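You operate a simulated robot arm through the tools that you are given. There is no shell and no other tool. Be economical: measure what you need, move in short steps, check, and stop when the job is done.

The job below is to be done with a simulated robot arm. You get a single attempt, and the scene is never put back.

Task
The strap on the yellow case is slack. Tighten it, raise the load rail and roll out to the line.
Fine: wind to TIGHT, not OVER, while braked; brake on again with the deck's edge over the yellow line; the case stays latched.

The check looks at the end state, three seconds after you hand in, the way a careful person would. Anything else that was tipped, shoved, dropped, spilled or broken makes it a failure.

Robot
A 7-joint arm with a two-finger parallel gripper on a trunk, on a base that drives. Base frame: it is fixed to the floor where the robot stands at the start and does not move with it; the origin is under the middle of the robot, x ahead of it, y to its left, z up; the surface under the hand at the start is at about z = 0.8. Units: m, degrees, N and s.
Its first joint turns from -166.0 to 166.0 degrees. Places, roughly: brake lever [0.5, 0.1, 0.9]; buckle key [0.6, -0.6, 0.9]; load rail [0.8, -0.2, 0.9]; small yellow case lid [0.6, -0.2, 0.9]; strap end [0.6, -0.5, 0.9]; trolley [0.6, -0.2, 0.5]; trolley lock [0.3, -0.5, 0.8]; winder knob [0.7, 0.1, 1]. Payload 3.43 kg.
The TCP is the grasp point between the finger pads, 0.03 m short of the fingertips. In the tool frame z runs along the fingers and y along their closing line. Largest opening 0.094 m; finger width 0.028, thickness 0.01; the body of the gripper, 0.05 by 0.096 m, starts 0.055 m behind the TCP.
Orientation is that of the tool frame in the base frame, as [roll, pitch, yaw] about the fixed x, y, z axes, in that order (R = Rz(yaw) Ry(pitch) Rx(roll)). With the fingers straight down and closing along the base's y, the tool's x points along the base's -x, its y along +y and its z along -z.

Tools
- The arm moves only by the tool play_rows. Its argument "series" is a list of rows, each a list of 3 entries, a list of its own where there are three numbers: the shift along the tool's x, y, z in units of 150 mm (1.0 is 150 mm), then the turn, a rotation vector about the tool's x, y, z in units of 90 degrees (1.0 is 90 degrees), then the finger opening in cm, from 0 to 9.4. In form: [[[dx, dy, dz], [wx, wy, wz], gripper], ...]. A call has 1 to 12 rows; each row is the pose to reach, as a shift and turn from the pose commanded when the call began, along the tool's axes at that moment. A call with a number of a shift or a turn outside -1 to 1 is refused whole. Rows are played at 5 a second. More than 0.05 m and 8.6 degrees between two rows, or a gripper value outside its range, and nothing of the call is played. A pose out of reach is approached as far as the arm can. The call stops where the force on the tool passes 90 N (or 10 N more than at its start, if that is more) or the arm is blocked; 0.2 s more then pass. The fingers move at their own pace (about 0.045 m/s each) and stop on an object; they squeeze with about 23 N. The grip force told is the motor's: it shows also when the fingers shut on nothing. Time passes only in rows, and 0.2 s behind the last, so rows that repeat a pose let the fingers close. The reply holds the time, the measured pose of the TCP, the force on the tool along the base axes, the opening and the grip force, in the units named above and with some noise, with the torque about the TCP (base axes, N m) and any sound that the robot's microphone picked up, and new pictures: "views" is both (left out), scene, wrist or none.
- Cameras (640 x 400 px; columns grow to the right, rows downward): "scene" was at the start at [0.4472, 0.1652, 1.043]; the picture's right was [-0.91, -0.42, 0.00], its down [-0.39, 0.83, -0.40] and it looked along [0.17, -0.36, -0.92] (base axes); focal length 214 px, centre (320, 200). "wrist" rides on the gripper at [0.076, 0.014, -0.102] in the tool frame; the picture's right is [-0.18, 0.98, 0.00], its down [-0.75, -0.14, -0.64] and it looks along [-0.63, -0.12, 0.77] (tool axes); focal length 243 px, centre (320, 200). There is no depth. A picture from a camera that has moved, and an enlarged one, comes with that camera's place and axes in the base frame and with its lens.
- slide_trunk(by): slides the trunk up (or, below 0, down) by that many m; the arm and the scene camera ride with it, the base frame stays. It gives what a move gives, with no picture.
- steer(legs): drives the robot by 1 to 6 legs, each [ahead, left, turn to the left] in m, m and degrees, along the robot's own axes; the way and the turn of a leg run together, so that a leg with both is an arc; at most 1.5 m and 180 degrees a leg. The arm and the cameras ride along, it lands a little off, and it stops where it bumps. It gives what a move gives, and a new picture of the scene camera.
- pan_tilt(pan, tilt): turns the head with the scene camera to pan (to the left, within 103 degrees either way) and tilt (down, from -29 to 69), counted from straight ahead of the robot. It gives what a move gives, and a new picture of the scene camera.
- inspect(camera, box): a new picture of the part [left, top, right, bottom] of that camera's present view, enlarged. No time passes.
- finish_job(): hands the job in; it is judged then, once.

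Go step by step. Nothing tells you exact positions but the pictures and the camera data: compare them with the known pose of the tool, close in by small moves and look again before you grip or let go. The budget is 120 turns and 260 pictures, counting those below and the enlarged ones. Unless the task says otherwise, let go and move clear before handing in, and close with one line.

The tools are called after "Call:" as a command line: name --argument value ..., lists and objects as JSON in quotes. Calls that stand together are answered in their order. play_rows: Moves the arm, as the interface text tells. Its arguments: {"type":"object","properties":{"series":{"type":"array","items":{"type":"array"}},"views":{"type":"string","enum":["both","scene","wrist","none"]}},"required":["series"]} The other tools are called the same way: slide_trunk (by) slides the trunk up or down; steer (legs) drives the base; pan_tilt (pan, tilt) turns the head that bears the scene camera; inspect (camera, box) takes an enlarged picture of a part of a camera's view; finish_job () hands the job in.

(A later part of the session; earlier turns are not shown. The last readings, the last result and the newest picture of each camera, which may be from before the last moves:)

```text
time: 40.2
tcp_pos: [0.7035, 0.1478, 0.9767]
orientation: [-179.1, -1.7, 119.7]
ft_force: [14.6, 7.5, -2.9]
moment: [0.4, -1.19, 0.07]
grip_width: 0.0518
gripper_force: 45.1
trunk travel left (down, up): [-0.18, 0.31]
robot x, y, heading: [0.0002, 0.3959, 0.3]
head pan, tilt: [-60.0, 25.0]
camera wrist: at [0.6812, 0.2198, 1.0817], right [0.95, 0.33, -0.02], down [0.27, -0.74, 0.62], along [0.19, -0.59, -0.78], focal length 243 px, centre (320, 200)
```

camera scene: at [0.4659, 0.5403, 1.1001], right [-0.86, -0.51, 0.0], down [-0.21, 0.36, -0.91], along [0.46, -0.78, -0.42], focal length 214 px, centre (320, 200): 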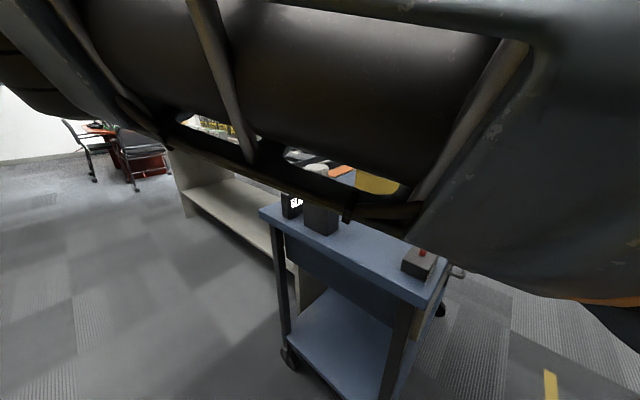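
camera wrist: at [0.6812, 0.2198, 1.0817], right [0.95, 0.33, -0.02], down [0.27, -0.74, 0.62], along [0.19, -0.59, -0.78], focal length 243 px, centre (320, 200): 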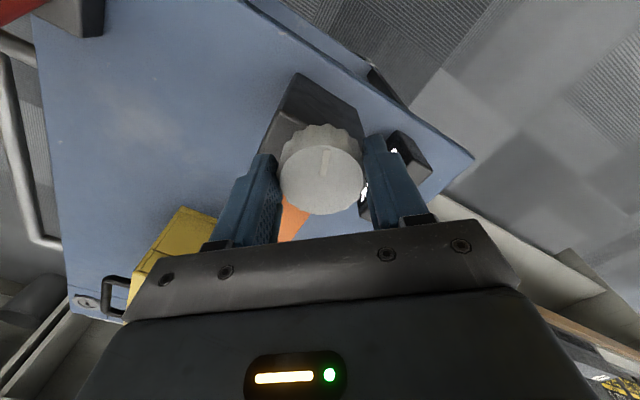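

Well centred now. Turning 36° more clockwise, then checking.

Call:
play_rows --series '[[[0, 0, 0], [0, 0, 0.06], 3.5], [[0, 0, 0], [0, 0, 0.12], 3.5], [[0, 0, 0], [0, 0, 0.18], 3.5], [[0, 0, 0], [0, 0, 0.24], 3.5], [[0, 0, 0], [0, 0, 0.3], 3.5], [[0, 0, 0], [0, 0, 0.36], 3.5], [[0, 0, 0], [0, 0, 0.4], 3.5], [[0, 0, 0], [0, 0, 0.4], 3.5]]' --views "wrist"

```text
time: 42.0
tcp_pos: [0.7056, 0.1476, 0.9774]
orientation: [-178.1, -0.9, 83.4]
ft_force: [24.7, 21.7, -26.2]
moment: [0.77, -1.41, 0.1]
grip_width: 0.052
gripper_force: 44.4
trunk travel left (down, up): [-0.18, 0.31]
robot x, y, heading: [-0.0013, 0.3988, 0.5]
head pan, tilt: [-60.0, 25.0]
camera wrist: at [0.7326, 0.221, 1.0806], right [0.96, -0.29, -0.04], down [-0.21, -0.74, 0.63], along [-0.21, -0.6, -0.77], focal length 243 px, centre (320, 200)
```

wrist: 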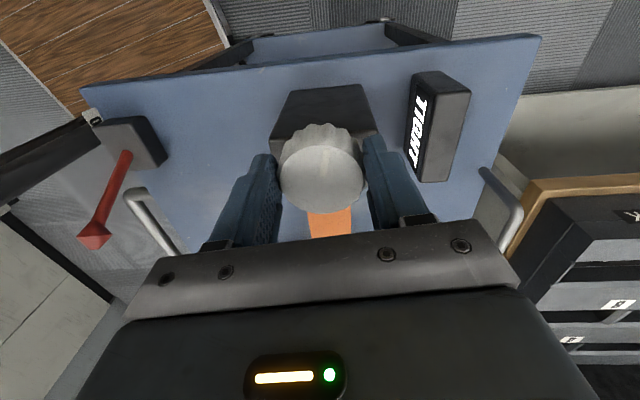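

The readout says TIGHT. Releasing gently and rising, then rechecking.

Call:
play_rows --series '[[[0, 0, 0], [0, 0, 0], 8], [[0, 0, 0], [0, 0, 0], 8.0], [[0, 0, 0], [0, 0, 0], 8.0], [[0, 0, -0.3], [0, 0, 0], 8.0], [[0, 0, -0.6], [0, 0, 0], 8.0], [[0, 0, -0.9], [0, 0, 0], 8.0], [[0, 0, -0.9], [0, 0, 0], 8.0]]' --views "wrist"

Call:
inspect --camera "wrist" --box '[240, 0, 560, 200]'

```text
time: 43.6
tcp_pos: [0.7105, 0.1407, 1.1147]
orientation: [-178.1, -0.7, 83.5]
ft_force: [-0.1, 0.2, 0.2]
moment: [-0.01, -0.01, 0.01]
grip_width: 0.0798
gripper_force: 0.0
trunk travel left (down, up): [-0.18, 0.31]
robot x, y, heading: [-0.0041, 0.3981, 0.4]
head pan, tilt: [-60.0, 25.0]
camera wrist: at [0.7381, 0.2142, 1.218], right [0.96, -0.29, -0.03], down [-0.21, -0.74, 0.64], along [-0.21, -0.6, -0.77], focal length 243 px, centre (320, 200)
```

wrist: 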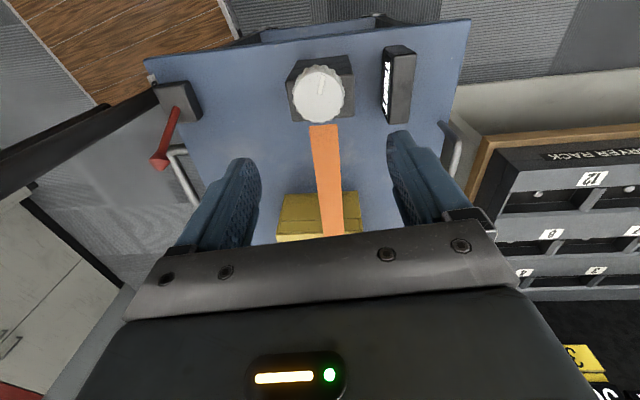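

```text
2.00 times, centred on (400, 100) of wrist
camera zoom: at [0.7381, 0.2142, 1.218], right [0.96, -0.29, -0.03], down [-0.21, -0.74, 0.64], along [-0.21, -0.6, -0.77], focal length 485 px, centre (160, 400)
```

zoom: 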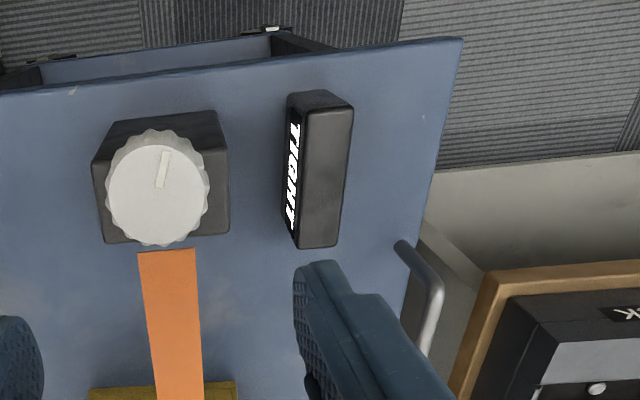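

TIGHT holds after release. Next the load rail at the far edge; I'll lift the hand and turn it back, then study the rail.

Call:
play_rows --series '[[[0, 0, -0.2], [0, 0, -0.09], 8], [[0, 0, -0.4], [0, 0, -0.18], 8], [[0, 0, -0.6], [0, 0, -0.27], 8], [[0, 0, -0.7], [0, 0, -0.36], 8], [[0, 0, -0.7], [0, 0, -0.45], 8], [[0, 0, -0.7], [0, 0, -0.54], 8], [[0, 0, -0.7], [0, 0, -0.63], 8], [[0, 0, -0.7], [0, 0, -0.72], 8], [[0, 0, -0.7], [0, 0, -0.81], 8], [[0, 0, -0.7], [0, 0, -0.9], 8], [[0, 0, -0.7], [0, 0, -0.99], 8], [[0, 0, -0.7], [0, 0, -1.0], 8]]' --views "wrist"

Call:
pan_tilt --pan -50 --tilt 25

```text
time: 46.2
tcp_pos: [0.712, 0.1413, 1.2172]
orientation: [179.3, -1.8, 173.7]
ft_force: [0.8, -0.2, -0.6]
moment: [0.02, 0.02, 0.0]
grip_width: 0.08
gripper_force: 0.1
trunk travel left (down, up): [-0.18, 0.31]
robot x, y, heading: [0.0003, 0.3974, 0.2]
head pan, tilt: [-60.0, 25.0]
camera wrist: at [0.6412, 0.165, 1.3235], right [0.29, 0.96, 0.01], down [0.75, -0.23, 0.62], along [0.59, -0.18, -0.79], focal length 243 px, centre (320, 200)
```

wrist: 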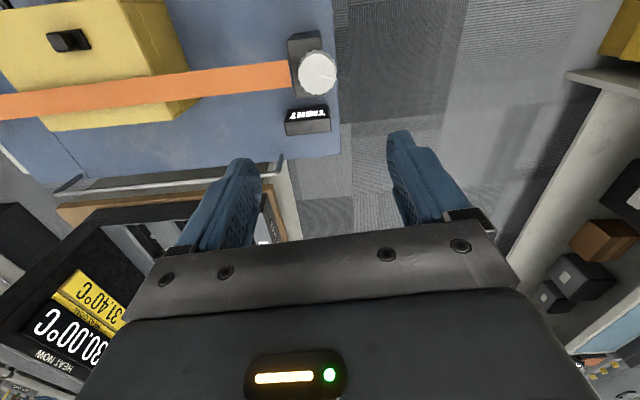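

```text
time: 47.0
tcp_pos: [0.7118, 0.1438, 1.2189]
orientation: [179.2, -1.9, 173.5]
ft_force: [-0.4, -0.5, 0.6]
moment: [0.0, -0.05, -0.02]
grip_width: 0.0799
gripper_force: 0.0
trunk travel left (down, up): [-0.18, 0.31]
robot x, y, heading: [-0.0029, 0.3986, 0.7]
head pan, tilt: [-50.0, 25.0]
camera scene: at [0.4789, 0.5495, 1.1001], right [-0.76, -0.65, 0.0], down [-0.27, 0.32, -0.91], along [0.59, -0.69, -0.42], focal length 214 px, centre (320, 200)
```

scene: 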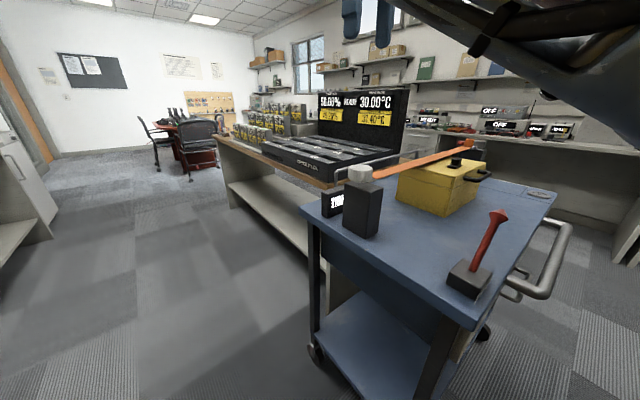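

Call:
inspect --camera "scene" --box '[300, 120, 500, 245]'

Call:
inspect --camera "scene" --box '[440, 160, 600, 320]'

Call:
inspect --camera "wrist" --box '[0, 90, 320, 290]'

```text
3.20 times, centred on (400, 182) of scene
camera zoom: at [0.4789, 0.5495, 1.1001], right [-0.76, -0.65, 0.0], down [-0.27, 0.32, -0.91], along [0.59, -0.69, -0.42], focal length 686 px, centre (64, 256)
```

zoom: 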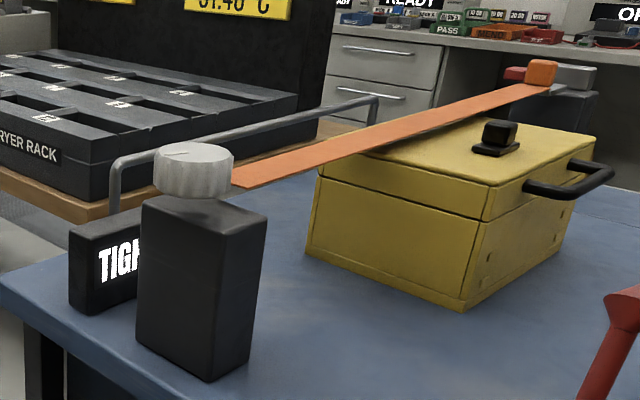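

```text
2.50 times, centred on (520, 240) of scene
camera zoom: at [0.4789, 0.5495, 1.1001], right [-0.76, -0.65, 0.0], down [-0.27, 0.32, -0.91], along [0.59, -0.69, -0.42], focal length 536 px, centre (-180, 100)
```

zoom: 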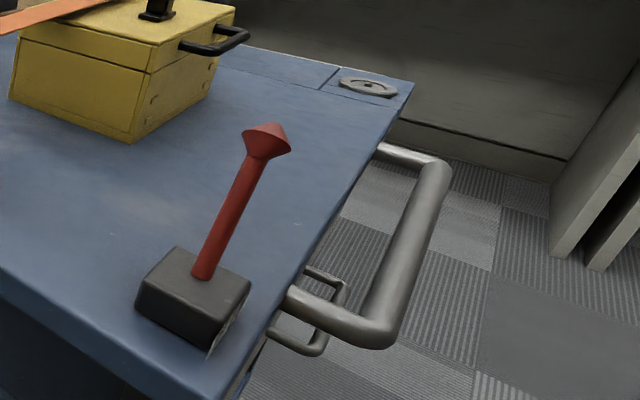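

```text
2.00 times, centred on (160, 190) of wrist
camera zoom: at [0.6413, 0.1651, 1.3235], right [0.29, 0.96, 0.01], down [0.75, -0.24, 0.62], along [0.59, -0.18, -0.79], focal length 485 px, centre (640, 220)
```

zoom: 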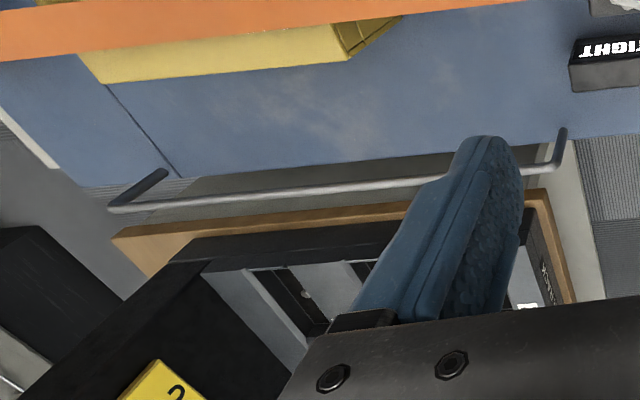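

The rail is a U-bar just past the deck's far edge, roughly y -0.42..-0.02, z≈0.88. I'll drive back right to y≈0 so it's in reach and look from above.

Call:
steer --legs '[[0, -0.2, 0], [0, -0.2, 0]]'

Call:
inspect --camera "wrist" --box '[0, 0, 640, 400]'

```text
time: 49.7
tcp_pos: [0.7163, -0.251, 1.2186]
orientation: [179.3, -1.8, 173.8]
ft_force: [-1.3, -0.4, -0.4]
moment: [0.02, 0.04, 0.01]
grip_width: 0.0801
gripper_force: 0.1
trunk travel left (down, up): [-0.18, 0.31]
robot x, y, heading: [0.0001, 0.0006, 0.9]
head pan, tilt: [-50.0, 25.0]
camera scene: at [0.4819, 0.154, 1.1001], right [-0.76, -0.65, 0.0], down [-0.28, 0.32, -0.91], along [0.59, -0.69, -0.42], focal length 214 px, centre (320, 200)
```

scene: 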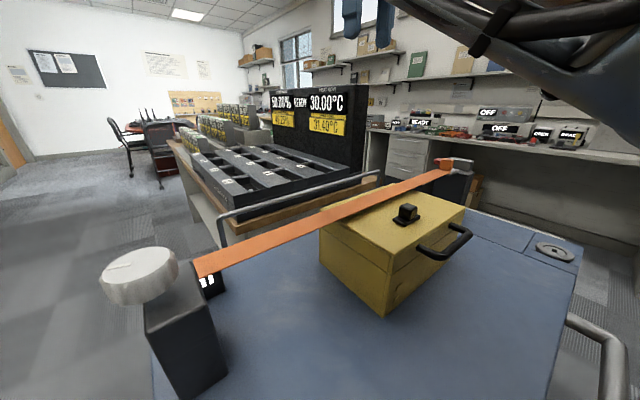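

```text
1.00 times, centred on (320, 200) of wrist (not enlarged: the box is as wide or as high as the picture)
camera zoom: at [0.6466, -0.2294, 1.3235], right [0.29, 0.96, 0.01], down [0.75, -0.23, 0.62], along [0.59, -0.17, -0.79], focal length 243 px, centre (320, 200)
```

zoom: 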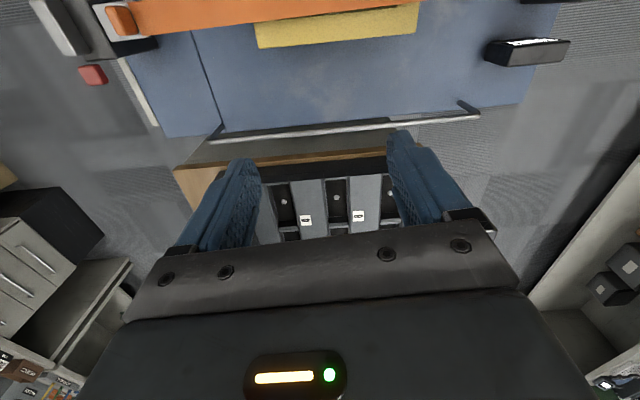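

The trolley sits rotated by about -11° (strap, rail and floor line all agree), so its roll-out direction is about (-0.98, 0.2). Rail middle ≈ (0.815, -0.23, 0.90). I'll bring the hand above it, turned to close across the bar.

Call:
play_rows --series '[[[-0.2, 0.05, 0], [0, 0, 0.09], 8], [[-0.4, 0.1, 0], [0, 0, 0.18], 8], [[-0.64, 0.2, 0], [0, 0, 0.27], 8], [[-0.64, 0.2, 0.1], [0, 0, 0.36], 8], [[-0.64, 0.2, 0.2], [0, 0, 0.45], 8], [[-0.64, 0.2, 0.3], [0, 0, 0.54], 8], [[-0.64, 0.2, 0.4], [0, 0, 0.63], 8], [[-0.64, 0.2, 0.5], [0, 0, 0.72], 8], [[-0.64, 0.2, 0.6], [0, 0, 0.81], 8], [[-0.64, 0.2, 0.67], [0, 0, 0.9], 8], [[-0.64, 0.2, 0.67], [0, 0, 0.99], 8], [[-0.64, 0.2, 0.67], [0, 0, 1.0], 8]]' --views "wrist"

Call:
pan_tilt --pan -30 --tilt 20

```text
time: 52.3
tcp_pos: [0.8114, -0.2306, 1.1153]
orientation: [-178.2, -0.7, 83.7]
ft_force: [-0.5, -0.4, -0.8]
moment: [-0.03, -0.02, 0.03]
grip_width: 0.0798
gripper_force: 0.1
trunk travel left (down, up): [-0.18, 0.31]
robot x, y, heading: [0.0003, -0.0046, 1.0]
head pan, tilt: [-50.0, 25.0]
camera wrist: at [0.8375, -0.1562, 1.2185], right [0.96, -0.29, -0.03], down [-0.2, -0.74, 0.64], along [-0.21, -0.6, -0.77], focal length 243 px, centre (320, 200)
```

wrist: 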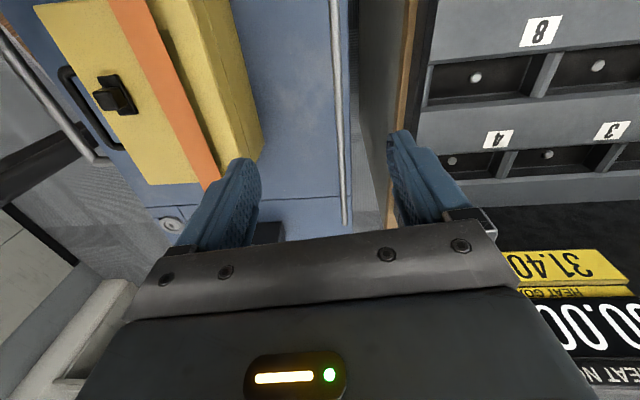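

```text
time: 53.2
tcp_pos: [0.812, -0.2306, 1.1156]
orientation: [-178.3, -0.6, 83.8]
ft_force: [0.2, 0.2, 0.3]
moment: [0.01, 0.03, 0.02]
grip_width: 0.0799
gripper_force: 0.0
trunk travel left (down, up): [-0.18, 0.31]
robot x, y, heading: [0.003, 0.0016, 0.8]
head pan, tilt: [-30.0, 20.0]
camera scene: at [0.503, 0.1783, 1.1082], right [-0.49, -0.87, 0.0], down [-0.3, 0.17, -0.94], along [0.82, -0.46, -0.34], focal length 214 px, centre (320, 200)
```

scene: 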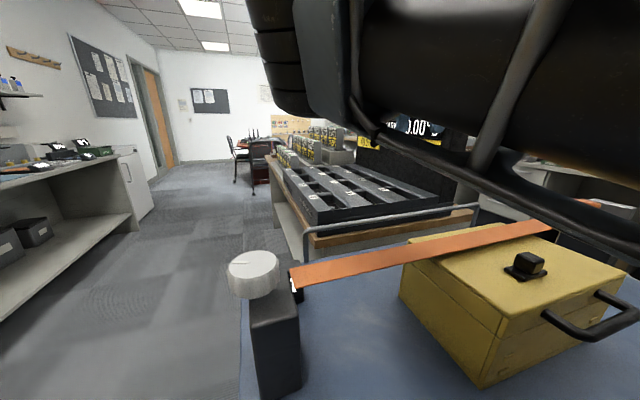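

Rail line refined: x≈0.8276 at y=-0.23, slope 10.5°. Aligning and descending to z≈1.0 for another look.

Call:
play_rows --series '[[[0.011, 0.05, 0.2], [0, 0, 0.024], 8], [[0.011, 0.1, 0.4], [0, 0, 0.048], 8], [[0.011, 0.1, 0.6], [0, 0, 0.048], 8], [[0.011, 0.1, 0.77], [0, 0, 0.048], 8], [[0.011, 0.1, 0.77], [0, 0, 0.048], 8]]' --views "both"

```text
time: 54.4
tcp_pos: [0.8233, -0.2273, 0.9993]
orientation: [-178.1, -0.5, 79.4]
ft_force: [-0.2, -0.5, -0.6]
moment: [0.01, -0.03, 0.03]
grip_width: 0.0801
gripper_force: 0.1
trunk travel left (down, up): [-0.18, 0.31]
robot x, y, heading: [0.0013, 0.0017, 0.8]
head pan, tilt: [-30.0, 20.0]
camera scene: at [0.503, 0.1784, 1.1082], right [-0.49, -0.87, 0.0], down [-0.3, 0.17, -0.94], along [0.82, -0.46, -0.34], focal length 214 px, centre (320, 200)
camera wrist: at [0.8552, -0.1562, 1.1021], right [0.93, -0.36, -0.03], down [-0.26, -0.73, 0.64], along [-0.25, -0.59, -0.77], focal length 243 px, centre (320, 200)
```

scene: 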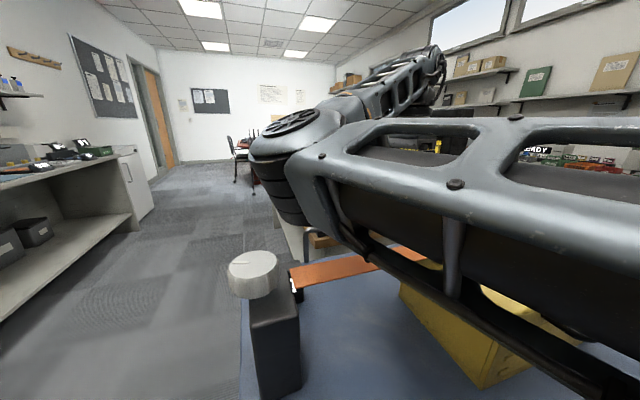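
wrist: 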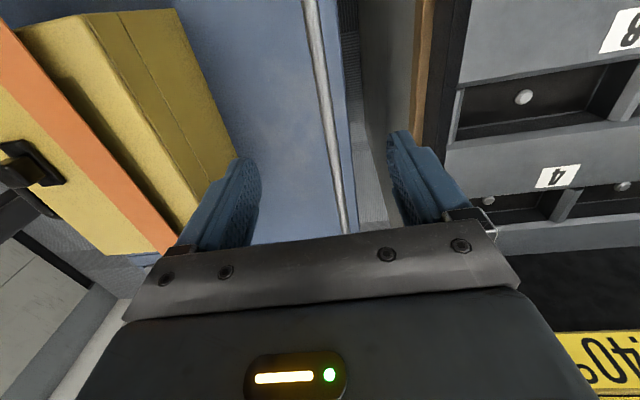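

The arm's forearm passes low over the strap, so I'd rather raise the trunk to come from above, then descend.

Call:
slide_trunk --by 0.2

Call:
pan_tilt --pan -35 --tilt 40

```text
time: 56.5
tcp_pos: [0.8236, -0.227, 1.1995]
orientation: [-178.1, -0.6, 79.4]
ft_force: [0.3, 0.1, 0.8]
moment: [0.03, -0.02, -0.01]
grip_width: 0.0802
gripper_force: 0.1
trunk travel left (down, up): [-0.38, 0.11]
robot x, y, heading: [0.0004, -0.0014, 0.9]
head pan, tilt: [-30.0, 20.0]
```

```text
time: 57.4
tcp_pos: [0.8245, -0.2269, 1.1996]
orientation: [-178.1, -0.6, 79.5]
ft_force: [-0.5, -0.9, 0.3]
moment: [-0.02, -0.03, 0.03]
grip_width: 0.0798
gripper_force: 0.0
trunk travel left (down, up): [-0.38, 0.11]
robot x, y, heading: [0.0006, -0.0034, 0.9]
head pan, tilt: [-35.0, 40.0]
camera scene: at [0.4921, 0.176, 1.2769], right [-0.56, -0.83, 0.0], down [-0.53, 0.36, -0.77], along [0.63, -0.43, -0.64], focal length 214 px, centre (320, 200)
```

scene: 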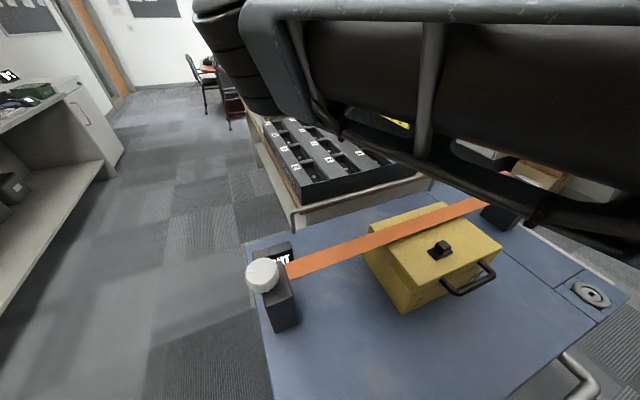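

Good overview. Now descending the hand in two stages to z≈0.99 with the trunk raised.

Call:
play_rows --series '[[[0, 0.0, 0.3], [0, 0, 0], 8], [[0, 0.0, 0.6], [0, 0, 0], 8], [[0, 0.0, 0.9], [0, 0, 0], 8], [[0, 0, 0.9], [0, 0, 0], 8]]' --views "scene"

Call:
play_rows --series '[[[0, 0.0, 0.25], [0, 0, 0], 8], [[0, 0.0, 0.45], [0, 0, 0], 8], [[0, 0, 0.45], [0, 0, 0], 8]]' --views "both"

```text
time: 58.4
tcp_pos: [0.8194, -0.226, 1.0637]
orientation: [-178.1, -0.6, 79.6]
ft_force: [0.3, -0.5, 0.1]
moment: [0.01, -0.01, 0.02]
grip_width: 0.0799
gripper_force: 0.2
trunk travel left (down, up): [-0.38, 0.11]
robot x, y, heading: [0.001, 0.0007, 0.8]
head pan, tilt: [-35.0, 40.0]
camera scene: at [0.492, 0.176, 1.2768], right [-0.56, -0.83, 0.0], down [-0.53, 0.36, -0.77], along [0.63, -0.43, -0.64], focal length 214 px, centre (320, 200)
```

scene: 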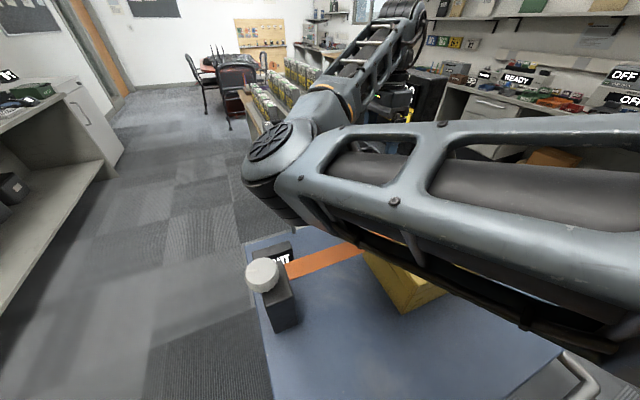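

```text
time: 59.2
tcp_pos: [0.819, -0.2258, 0.9945]
orientation: [-178.1, -0.5, 79.5]
ft_force: [1.1, -0.3, 0.9]
moment: [0.01, -0.01, 0.02]
grip_width: 0.0799
gripper_force: 0.0
trunk travel left (down, up): [-0.38, 0.11]
robot x, y, heading: [0.0041, -0.0015, 1.1]
head pan, tilt: [-35.0, 40.0]
camera scene: at [0.492, 0.1761, 1.2768], right [-0.56, -0.83, 0.0], down [-0.53, 0.36, -0.77], along [0.63, -0.43, -0.64], focal length 214 px, centre (320, 200)
camera wrist: at [0.851, -0.1536, 1.0972], right [0.93, -0.36, -0.03], down [-0.26, -0.73, 0.64], along [-0.25, -0.59, -0.77], focal length 243 px, centre (320, 200)
```

scene: 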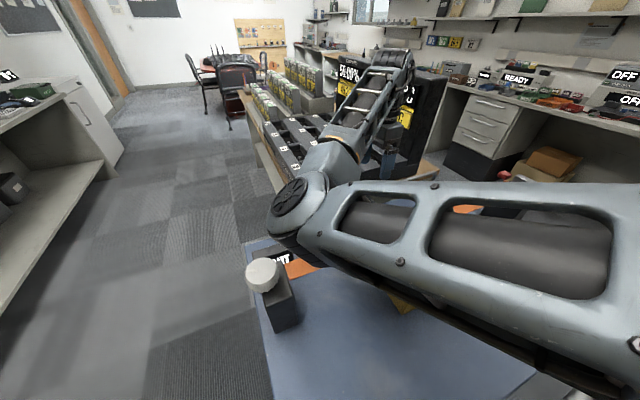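
wrist: 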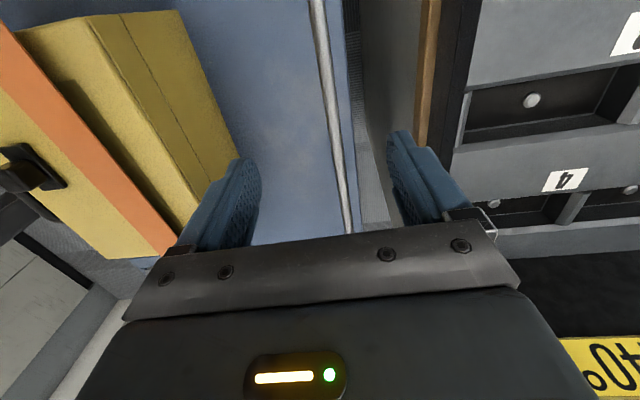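

The elbow hangs low near the strap and knob from this stance. I'll go back up, shift the robot 0.3 m left so the elbow is beyond the deck, and take the rail nearer its left end.

Call:
play_rows --series '[[[0, 0.0, -0.3], [0, 0, 0], 8], [[0, 0.0, -0.6], [0, 0, 0], 8], [[0, 0.0, -0.9], [0, 0, 0], 8], [[0, 0, -1.0], [0, 0, 0], 8]]' --views "none"

Call:
play_rows --series '[[[0, 0.0, -0.3], [0, 0, 0], 8], [[0, 0.0, -0.4], [0, 0, 0], 8], [[0, 0, -0.4], [0, 0, 0], 8]]' --views "none"

Call:
steer --legs '[[0, 0.3, 0]]'

```text
time: 60.2
tcp_pos: [0.8218, -0.2251, 1.1472]
orientation: [-178.1, -0.5, 79.5]
ft_force: [0.5, -0.3, -0.8]
moment: [-0.02, -0.01, 0.0]
grip_width: 0.0801
gripper_force: 0.1
trunk travel left (down, up): [-0.38, 0.11]
robot x, y, heading: [0.0027, -0.0002, 0.8]
head pan, tilt: [-35.0, 40.0]
```

```text
time: 61.0
tcp_pos: [0.8238, -0.2246, 1.208]
orientation: [-178.1, -0.5, 79.5]
ft_force: [-0.1, 0.2, 0.5]
moment: [-0.01, 0.02, 0.03]
grip_width: 0.0799
gripper_force: 0.1
trunk travel left (down, up): [-0.38, 0.11]
robot x, y, heading: [0.0046, 0.0005, 0.8]
head pan, tilt: [-35.0, 40.0]
```

```text
time: 63.0
tcp_pos: [0.8193, 0.0847, 1.2066]
orientation: [-178.2, -0.5, 79.8]
ft_force: [-0.1, 1.0, -0.4]
moment: [0.01, 0.0, 0.04]
grip_width: 0.0802
gripper_force: 0.0
trunk travel left (down, up): [-0.38, 0.11]
robot x, y, heading: [-0.0065, 0.3064, 1.1]
head pan, tilt: [-35.0, 40.0]
camera scene: at [0.4867, 0.4849, 1.2768], right [-0.56, -0.83, 0.0], down [-0.53, 0.36, -0.77], along [0.64, -0.43, -0.64], focal length 214 px, centre (320, 200)
```

scene: 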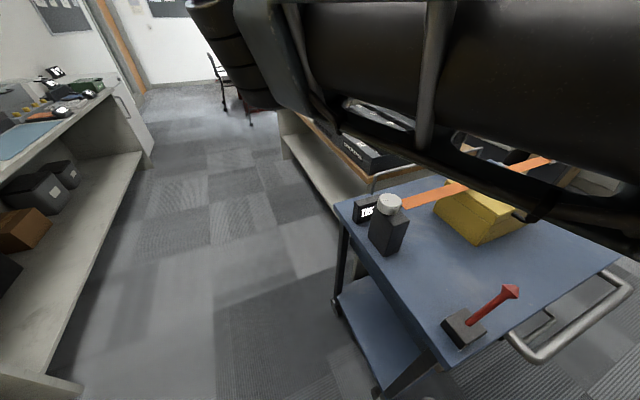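

Stance is better now. Moving the hand to the rail near y≈-0.09, still high.

Call:
play_rows --series '[[[-0.25, 0.15, 0], [0, 0, 0], 8], [[-0.5, 0.3, 0], [0, 0, 0], 8], [[-0.75, 0.43, 0], [0, 0, 0], 8], [[-1.0, 0.43, 0], [0, 0, 0], 8], [[-1.0, 0.43, 0.3], [0, 0, 0], 8], [[-1.0, 0.43, 0.6], [0, 0, 0], 8], [[-1.0, 0.43, 0.8], [0, 0, 0], 8], [[-1.0, 0.43, 0.8], [0, 0, 0], 8]]' --views "both"

```text
time: 64.8
tcp_pos: [0.8532, -0.0772, 1.0823]
orientation: [-178.1, -0.6, 79.8]
ft_force: [0.3, 0.3, 1.1]
moment: [0.01, 0.03, -0.01]
grip_width: 0.0801
gripper_force: 0.1
trunk travel left (down, up): [-0.38, 0.11]
robot x, y, heading: [-0.0016, 0.3045, 0.8]
head pan, tilt: [-35.0, 40.0]
camera scene: at [0.4867, 0.4849, 1.2768], right [-0.56, -0.83, 0.0], down [-0.53, 0.36, -0.77], along [0.63, -0.43, -0.64], focal length 214 px, centre (320, 200)
camera wrist: at [0.8846, -0.0047, 1.1848], right [0.93, -0.36, -0.03], down [-0.25, -0.73, 0.64], along [-0.25, -0.59, -0.77], focal length 243 px, centre (320, 200)
```

scene: 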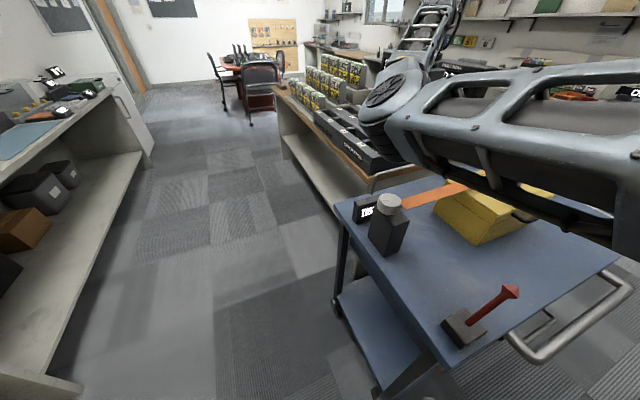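
wrist: 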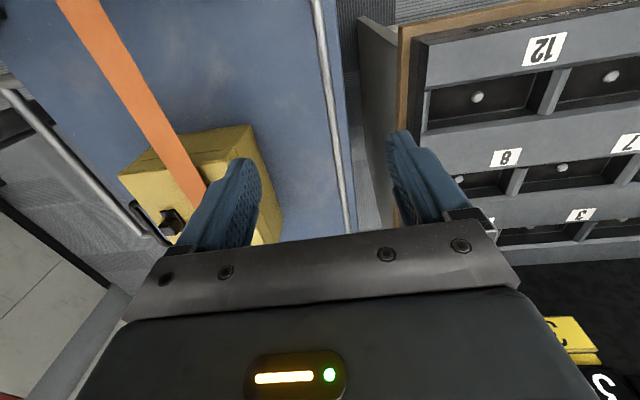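

The elbow still comes down toward the knob from this stance. I'll stand instead at the trolley's left side around (0.40, 0.68), so the elbow hangs over the aisle; hand up first.

Call:
play_rows --series '[[[0, 0.0, -0.3], [0, 0, 0], 8], [[0, 0.0, -0.6], [0, 0, 0], 8], [[0, 0.0, -0.9], [0, 0, 0], 8], [[0, 0, -0.9], [0, 0, 0], 8]]' --views "none"

Call:
steer --legs '[[0, 0.38, 0]]'

Call:
pan_tilt --pan 0 --tilt 40

```text
time: 65.8
tcp_pos: [0.8589, -0.0785, 1.2197]
orientation: [-178.0, -0.7, 79.8]
ft_force: [0.3, 0.1, 0.0]
moment: [0.02, 0.04, -0.03]
grip_width: 0.0801
gripper_force: 0.0
trunk travel left (down, up): [-0.38, 0.11]
robot x, y, heading: [-0.0003, 0.3049, 1.1]
head pan, tilt: [-35.0, 40.0]
```

```text
time: 68.3
tcp_pos: [0.8512, 0.311, 1.22]
orientation: [-178.1, -0.7, 79.8]
ft_force: [-0.1, 0.5, 0.2]
moment: [0.02, -0.03, 0.0]
grip_width: 0.0799
gripper_force: 0.1
trunk travel left (down, up): [-0.38, 0.11]
robot x, y, heading: [-0.0098, 0.6954, 1.0]
head pan, tilt: [-35.0, 40.0]
camera scene: at [0.4792, 0.8742, 1.2768], right [-0.56, -0.83, 0.0], down [-0.53, 0.36, -0.77], along [0.64, -0.43, -0.64], focal length 214 px, centre (320, 200)
```

scene: 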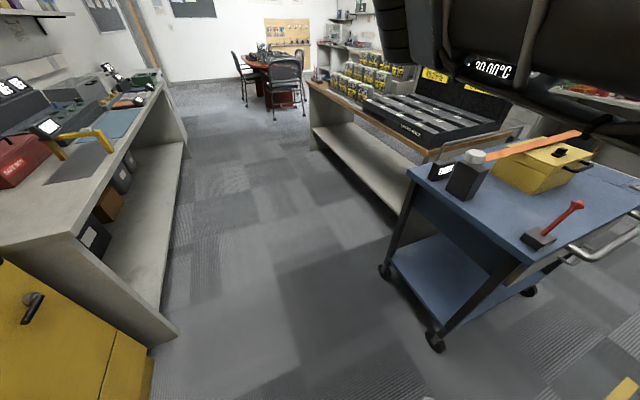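

```text
time: 69.3
tcp_pos: [0.8515, 0.312, 1.2201]
orientation: [-178.1, -0.6, 79.8]
ft_force: [0.1, -0.3, 0.3]
moment: [-0.02, 0.01, 0.0]
grip_width: 0.0801
gripper_force: 0.0
trunk travel left (down, up): [-0.38, 0.11]
robot x, y, heading: [-0.0107, 0.6949, 0.9]
head pan, tilt: [0.0, 40.0]
camera scene: at [0.4936, 0.9232, 1.2768], right [0.02, -1.0, 0.0], down [-0.64, -0.01, -0.77], along [0.77, 0.01, -0.64], focal length 214 px, centre (320, 200)
```

scene: 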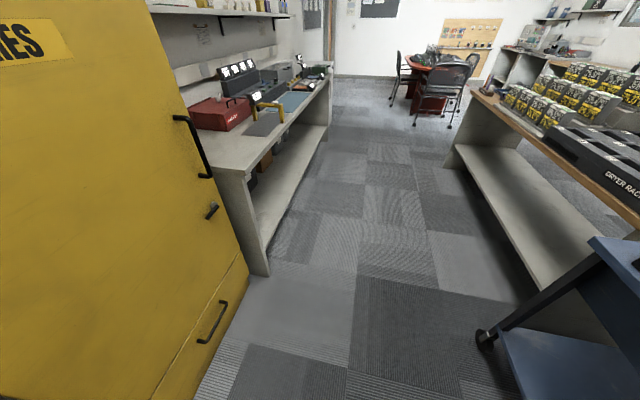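

Aisle is clear on both sides. Driving ahead 0.4 m.

Call:
steer --legs '[[0.2, 0, 0], [0.2, 0, 0]]'

Call:
pan_tilt --pan -70 --tilt 35

```text
time: 72.1
tcp_pos: [1.2514, 0.3223, 1.2201]
orientation: [-178.2, -0.5, 80.0]
ft_force: [-0.3, 0.0, -1.3]
moment: [0.01, 0.0, 0.0]
grip_width: 0.08
gripper_force: 0.1
trunk travel left (down, up): [-0.38, 0.11]
robot x, y, heading: [0.3888, 0.7083, 1.2]
head pan, tilt: [0.0, 40.0]
camera scene: at [0.8905, 0.9336, 1.2769], right [0.02, -1.0, 0.0], down [-0.64, -0.01, -0.77], along [0.77, 0.02, -0.64], focal length 214 px, centre (320, 200)
```

scene: 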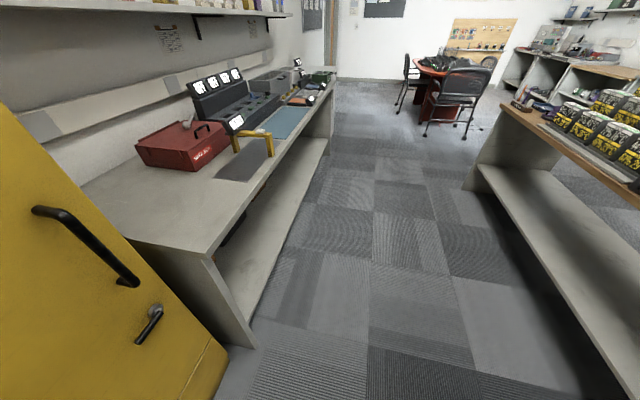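

```text
time: 73.5
tcp_pos: [1.2495, 0.3231, 1.2182]
orientation: [-178.1, -0.6, 79.9]
ft_force: [0.6, 0.4, 0.8]
moment: [-0.01, 0.0, 0.0]
grip_width: 0.0799
gripper_force: 0.1
trunk travel left (down, up): [-0.38, 0.11]
robot x, y, heading: [0.3907, 0.7046, 1.3]
head pan, tilt: [-70.0, 35.0]
camera scene: at [0.8376, 0.8497, 1.2844], right [-0.93, -0.36, 0.0], down [-0.21, 0.53, -0.82], along [0.3, -0.76, -0.57], focal length 214 px, centre (320, 200)
```

scene: 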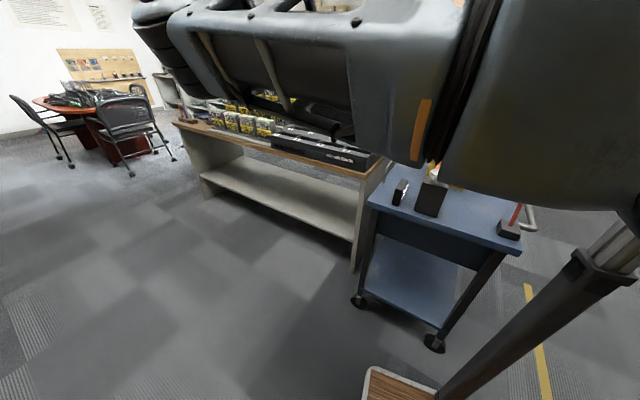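

I can see the long line now (parallel to the deck edge, about 0.44 m from the deck's near edge). Moving the hand to above the rail's left part.

Call:
play_rows --series '[[[-0.24, -0.18, 0], [0, 0, 0], 8], [[-0.48, -0.36, 0], [0, 0, 0], 8], [[-0.72, -0.54, 0], [0, 0, 0], 8], [[-0.96, -0.71, 0], [0, 0, 0], 8]]' --views "none"

Call:
play_rows --series '[[[-0.24, -0.18, 0], [0, 0, 0], 8], [[-0.48, -0.36, 0], [0, 0, 0], 8], [[-0.72, -0.54, 0], [0, 0, 0], 8], [[-0.96, -0.71, 0], [0, 0, 0], 8], [[-0.96, -0.71, 0], [0, 0, 0], 8]]' --views "both"

```text
time: 74.5
tcp_pos: [1.1219, 0.1987, 1.2215]
orientation: [-178.1, -0.5, 80.1]
ft_force: [0.0, 0.6, -0.6]
moment: [-0.03, 0.04, 0.0]
grip_width: 0.0799
gripper_force: 0.1
trunk travel left (down, up): [-0.38, 0.11]
robot x, y, heading: [0.3929, 0.7032, 1.3]
head pan, tilt: [-70.0, 35.0]
```

```text
time: 75.7
tcp_pos: [0.9884, 0.0725, 1.2221]
orientation: [-178.2, -0.6, 80.0]
ft_force: [-0.2, -0.3, -1.0]
moment: [-0.01, 0.01, -0.03]
grip_width: 0.0796
gripper_force: 0.1
trunk travel left (down, up): [-0.38, 0.11]
robot x, y, heading: [0.3877, 0.7071, 1.4]
head pan, tilt: [-70.0, 35.0]
camera scene: at [0.8375, 0.8495, 1.2844], right [-0.93, -0.36, 0.0], down [-0.21, 0.53, -0.82], along [0.3, -0.76, -0.57], focal length 214 px, centre (320, 200)
camera wrist: at [1.0196, 0.1445, 1.3257], right [0.94, -0.35, -0.03], down [-0.25, -0.73, 0.64], along [-0.25, -0.59, -0.77], focal length 243 px, centre (320, 200)
```

scene: 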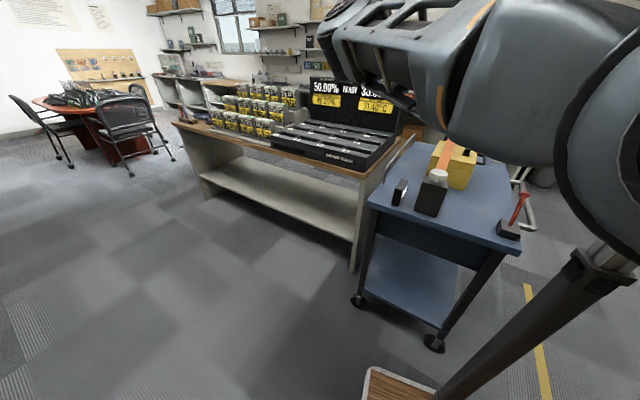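
wrist: 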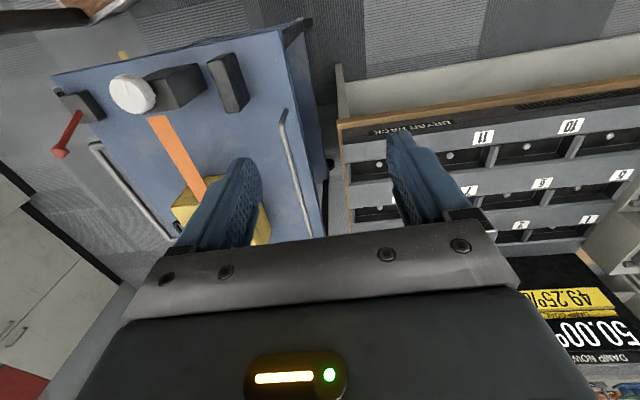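

Call:
inspect --camera "scene" --box '[360, 120, 540, 260]'

Call:
inspect --camera "wrist" --box '[200, 60, 360, 260]'

```text
2.86 times, centred on (450, 190) of scene
camera zoom: at [0.8375, 0.8495, 1.2844], right [-0.93, -0.36, 0.0], down [-0.21, 0.53, -0.82], along [0.3, -0.76, -0.57], focal length 613 px, centre (-51, 229)
```

zoom: 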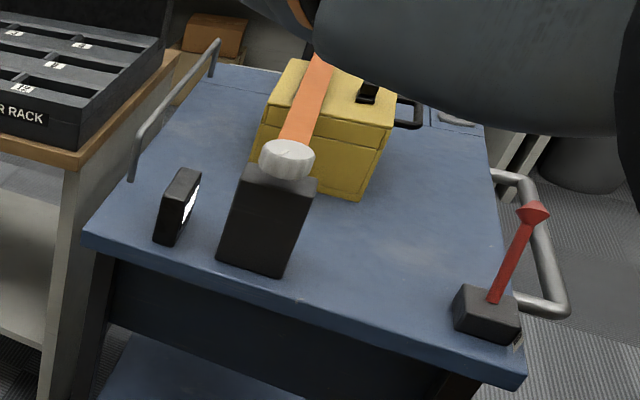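

```text
2.00 times, centred on (280, 160) of wrist
camera zoom: at [1.0196, 0.1445, 1.3257], right [0.94, -0.35, -0.03], down [-0.25, -0.73, 0.64], along [-0.25, -0.59, -0.77], focal length 485 px, centre (400, 280)
```

zoom: 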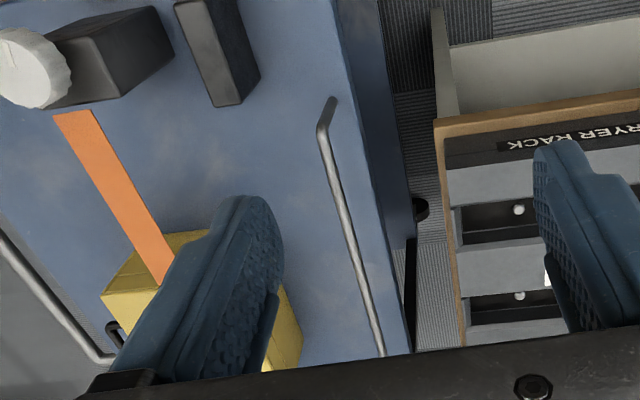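

The rail's legs run vertically into the deck, bar at z≈0.885: it should slide straight up. Moving over the bar at about (0.862, -0.05) and partway down.

Call:
play_rows --series '[[[-0.24, -0.17, 0], [0, 0, 0], 8], [[-0.48, -0.34, 0], [0, 0, 0], 8], [[-0.72, -0.51, 0], [0, 0, 0], 8], [[-0.95, -0.67, 0], [0, 0, 0], 8], [[-0.95, -0.67, 0.3], [0, 0, 0], 8], [[-0.95, -0.67, 0.6], [0, 0, 0], 8], [[-0.95, -0.67, 0.9], [0, 0, 0], 8], [[-0.95, -0.67, 1.0], [0, 0, 0], 8], [[-0.95, -0.67, 1.0], [0, 0, 0], 8]]' --views "both"

```text
time: 77.7
tcp_pos: [0.8601, -0.0299, 1.0774]
orientation: [-178.0, -0.6, 80.0]
ft_force: [0.7, 0.7, 0.3]
moment: [-0.01, 0.03, 0.02]
grip_width: 0.0802
gripper_force: 0.1
out of reach, approached as far as the arm can: row 3, 4, 5, 6, 7, 8, 9
trunk travel left (down, up): [-0.38, 0.11]
robot x, y, heading: [0.3908, 0.7029, 1.2]
head pan, tilt: [-70.0, 35.0]
camera scene: at [0.8376, 0.8497, 1.2843], right [-0.93, -0.36, 0.0], down [-0.21, 0.53, -0.82], along [0.3, -0.76, -0.57], focal length 214 px, centre (320, 200)
camera wrist: at [0.892, 0.0421, 1.1808], right [0.94, -0.35, -0.03], down [-0.25, -0.73, 0.64], along [-0.25, -0.59, -0.77], focal length 243 px, centre (320, 200)
```

scene: 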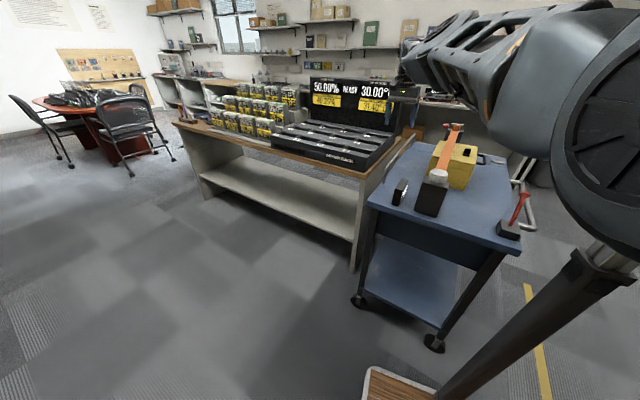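
wrist: 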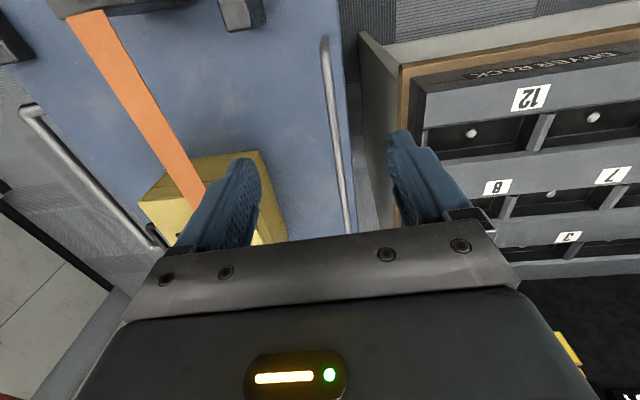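

The far reach is limited by the high trunk; lowering it 0.1 m (the hand ends at z≈0.98, above the bar).

Call:
slide_trunk --by -0.1

Call:
play_rows --series '[[[0, 0.06, 0], [0, 0, 0], 7], [[0, 0.06, 0.0], [0, 0, 0], 7]]' --views "both"

```text
time: 79.0
tcp_pos: [0.8604, -0.0289, 0.9784]
orientation: [-178.0, -0.6, 80.1]
ft_force: [0.4, 0.4, -0.3]
moment: [0.0, -0.03, 0.01]
grip_width: 0.0797
gripper_force: 0.0
trunk travel left (down, up): [-0.28, 0.21]
robot x, y, heading: [0.3871, 0.7026, 1.4]
head pan, tilt: [-70.0, 35.0]
```

```text
time: 79.6
tcp_pos: [0.8691, -0.0278, 0.9772]
orientation: [-178.1, -0.6, 80.1]
ft_force: [-0.2, 0.5, -0.4]
moment: [0.03, 0.01, -0.01]
grip_width: 0.0701
gripper_force: 0.1
out of reach, approached as far as the arm can: row 1, 2
trunk travel left (down, up): [-0.28, 0.21]
robot x, y, heading: [0.3898, 0.7078, 1.3]
head pan, tilt: [-70.0, 35.0]
camera scene: at [0.8375, 0.8496, 1.1844], right [-0.93, -0.36, 0.0], down [-0.21, 0.53, -0.82], along [0.3, -0.76, -0.57], focal length 214 px, centre (320, 200)
camera wrist: at [0.9006, 0.0441, 1.081], right [0.94, -0.35, -0.03], down [-0.25, -0.73, 0.64], along [-0.25, -0.59, -0.77], focal length 243 px, centre (320, 200)
```

scene: 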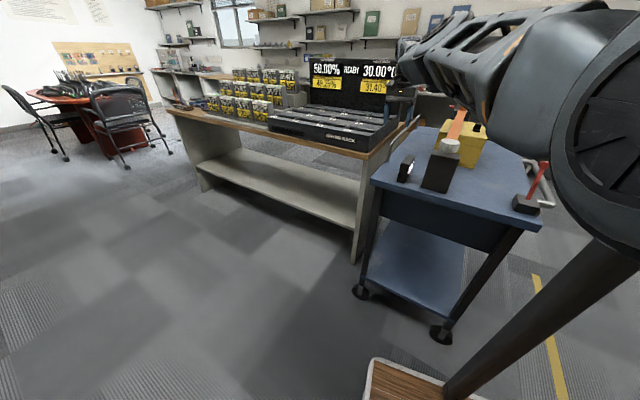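
wrist: 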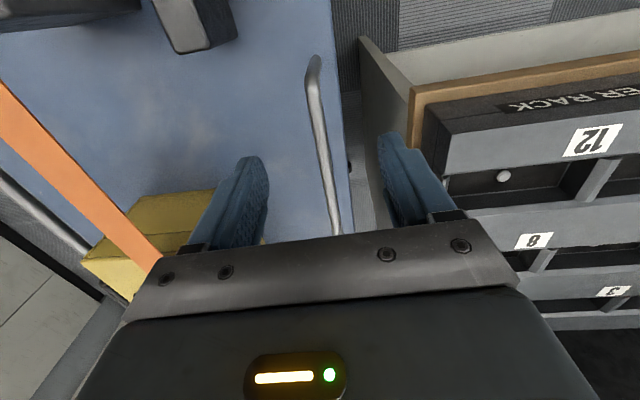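

Reach is marginal. I'll lift via the trunk, move the robot 0.1 m ahead and 0.07 m right, and bring the hand back over the bar.

Call:
slide_trunk --by 0.1

Call:
steer --legs '[[0.1, -0.07, 0]]'

```text
time: 80.9
tcp_pos: [0.869, -0.027, 1.0779]
orientation: [-178.1, -0.6, 80.0]
ft_force: [0.4, -1.0, -0.1]
moment: [0.0, 0.01, 0.02]
grip_width: 0.0702
gripper_force: 0.0
trunk travel left (down, up): [-0.38, 0.11]
robot x, y, heading: [0.3901, 0.7051, 1.6]
head pan, tilt: [-70.0, 35.0]
```

```text
time: 82.2
tcp_pos: [0.9742, -0.0936, 1.0787]
orientation: [-178.1, -0.6, 80.3]
ft_force: [0.3, 0.5, -0.5]
moment: [0.02, 0.0, 0.0]
grip_width: 0.0701
gripper_force: 0.0
trunk travel left (down, up): [-0.38, 0.11]
robot x, y, heading: [0.4948, 0.636, 1.2]
head pan, tilt: [-70.0, 35.0]
camera scene: at [0.9406, 0.7839, 1.2844], right [-0.93, -0.37, 0.0], down [-0.21, 0.53, -0.82], along [0.3, -0.76, -0.57], focal length 214 px, centre (320, 200)
```

scene: 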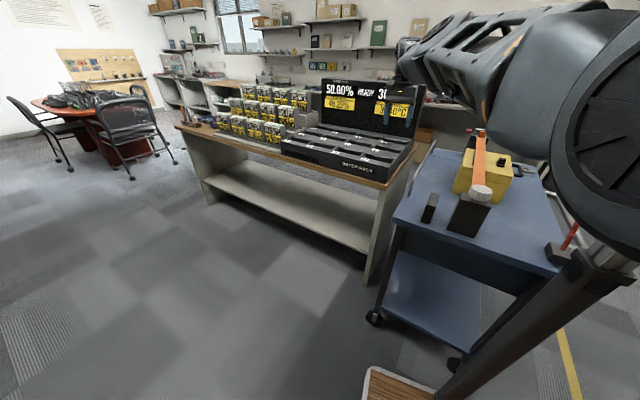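

Call:
play_rows --series '[[[0.01, -0.26, 0], [0, 0, 0], 7], [[0.02, -0.52, 0], [0, 0, 0], 7], [[0.03, -0.78, 0], [0, 0, 0], 7], [[0.03, -0.78, 0.3], [0, 0, 0], 7], [[0.03, -0.78, 0.59], [0, 0, 0], 7], [[0.03, -0.78, 0.59], [0, 0, 0], 7]]' --views "wrist"

```text
time: 83.6
tcp_pos: [0.858, -0.1067, 0.9914]
orientation: [-178.2, -0.7, 80.3]
ft_force: [0.7, -0.2, -0.6]
moment: [0.02, -0.04, -0.02]
grip_width: 0.07
gripper_force: 0.1
out of reach, approached as far as the arm can: row 1, 2, 3, 4, 5, 6
trunk travel left (down, up): [-0.38, 0.11]
robot x, y, heading: [0.4971, 0.6407, 1.1]
head pan, tilt: [-70.0, 35.0]
camera wrist: at [0.8891, -0.0355, 1.0947], right [0.94, -0.35, -0.03], down [-0.25, -0.73, 0.64], along [-0.25, -0.59, -0.77], focal length 243 px, centre (320, 200)
```

wrist: 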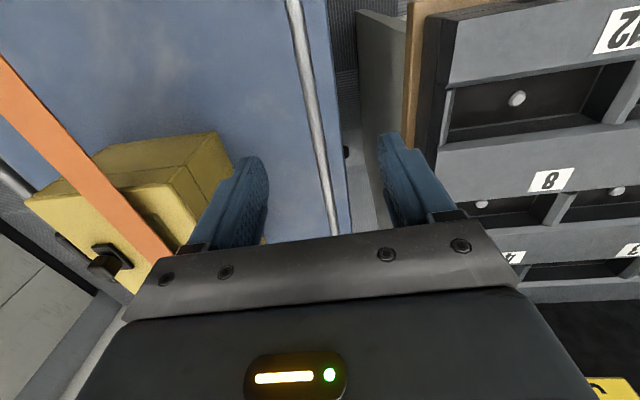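

The hand landed at y≈-0.107 but the bar is almost centred there. Lowering in steps, checking how it tracks.

Call:
play_rows --series '[[[0, -0.04, 0.15], [0, 0, 0], 7], [[0, -0.04, 0.3], [0, 0, 0], 7], [[0, -0.04, 0.3], [0, 0, 0], 7]]' --views "both"

```text
time: 84.4
tcp_pos: [0.8527, -0.1055, 0.9461]
orientation: [-178.0, -0.6, 80.2]
ft_force: [0.1, -0.1, -0.2]
moment: [0.02, 0.0, 0.0]
grip_width: 0.0698
gripper_force: 0.1
trunk travel left (down, up): [-0.38, 0.11]
robot x, y, heading: [0.4902, 0.6324, 1.3]
head pan, tilt: [-70.0, 35.0]
camera scene: at [0.9406, 0.7839, 1.2844], right [-0.93, -0.37, 0.0], down [-0.21, 0.53, -0.82], along [0.3, -0.76, -0.57], focal length 214 px, centre (320, 200)
camera wrist: at [0.8836, -0.0331, 1.0489], right [0.94, -0.35, -0.03], down [-0.25, -0.73, 0.64], along [-0.25, -0.59, -0.77], focal length 243 px, centre (320, 200)
```

scene: 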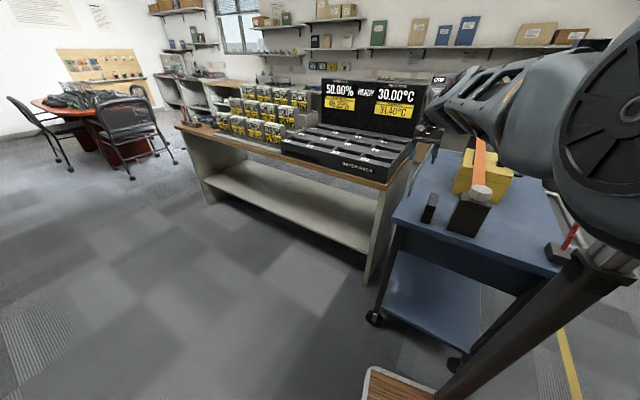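
wrist: 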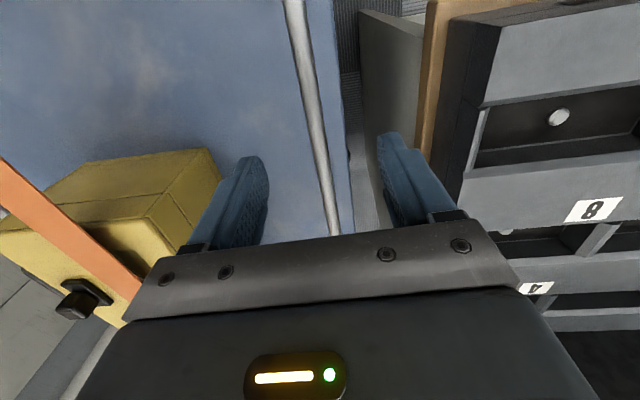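

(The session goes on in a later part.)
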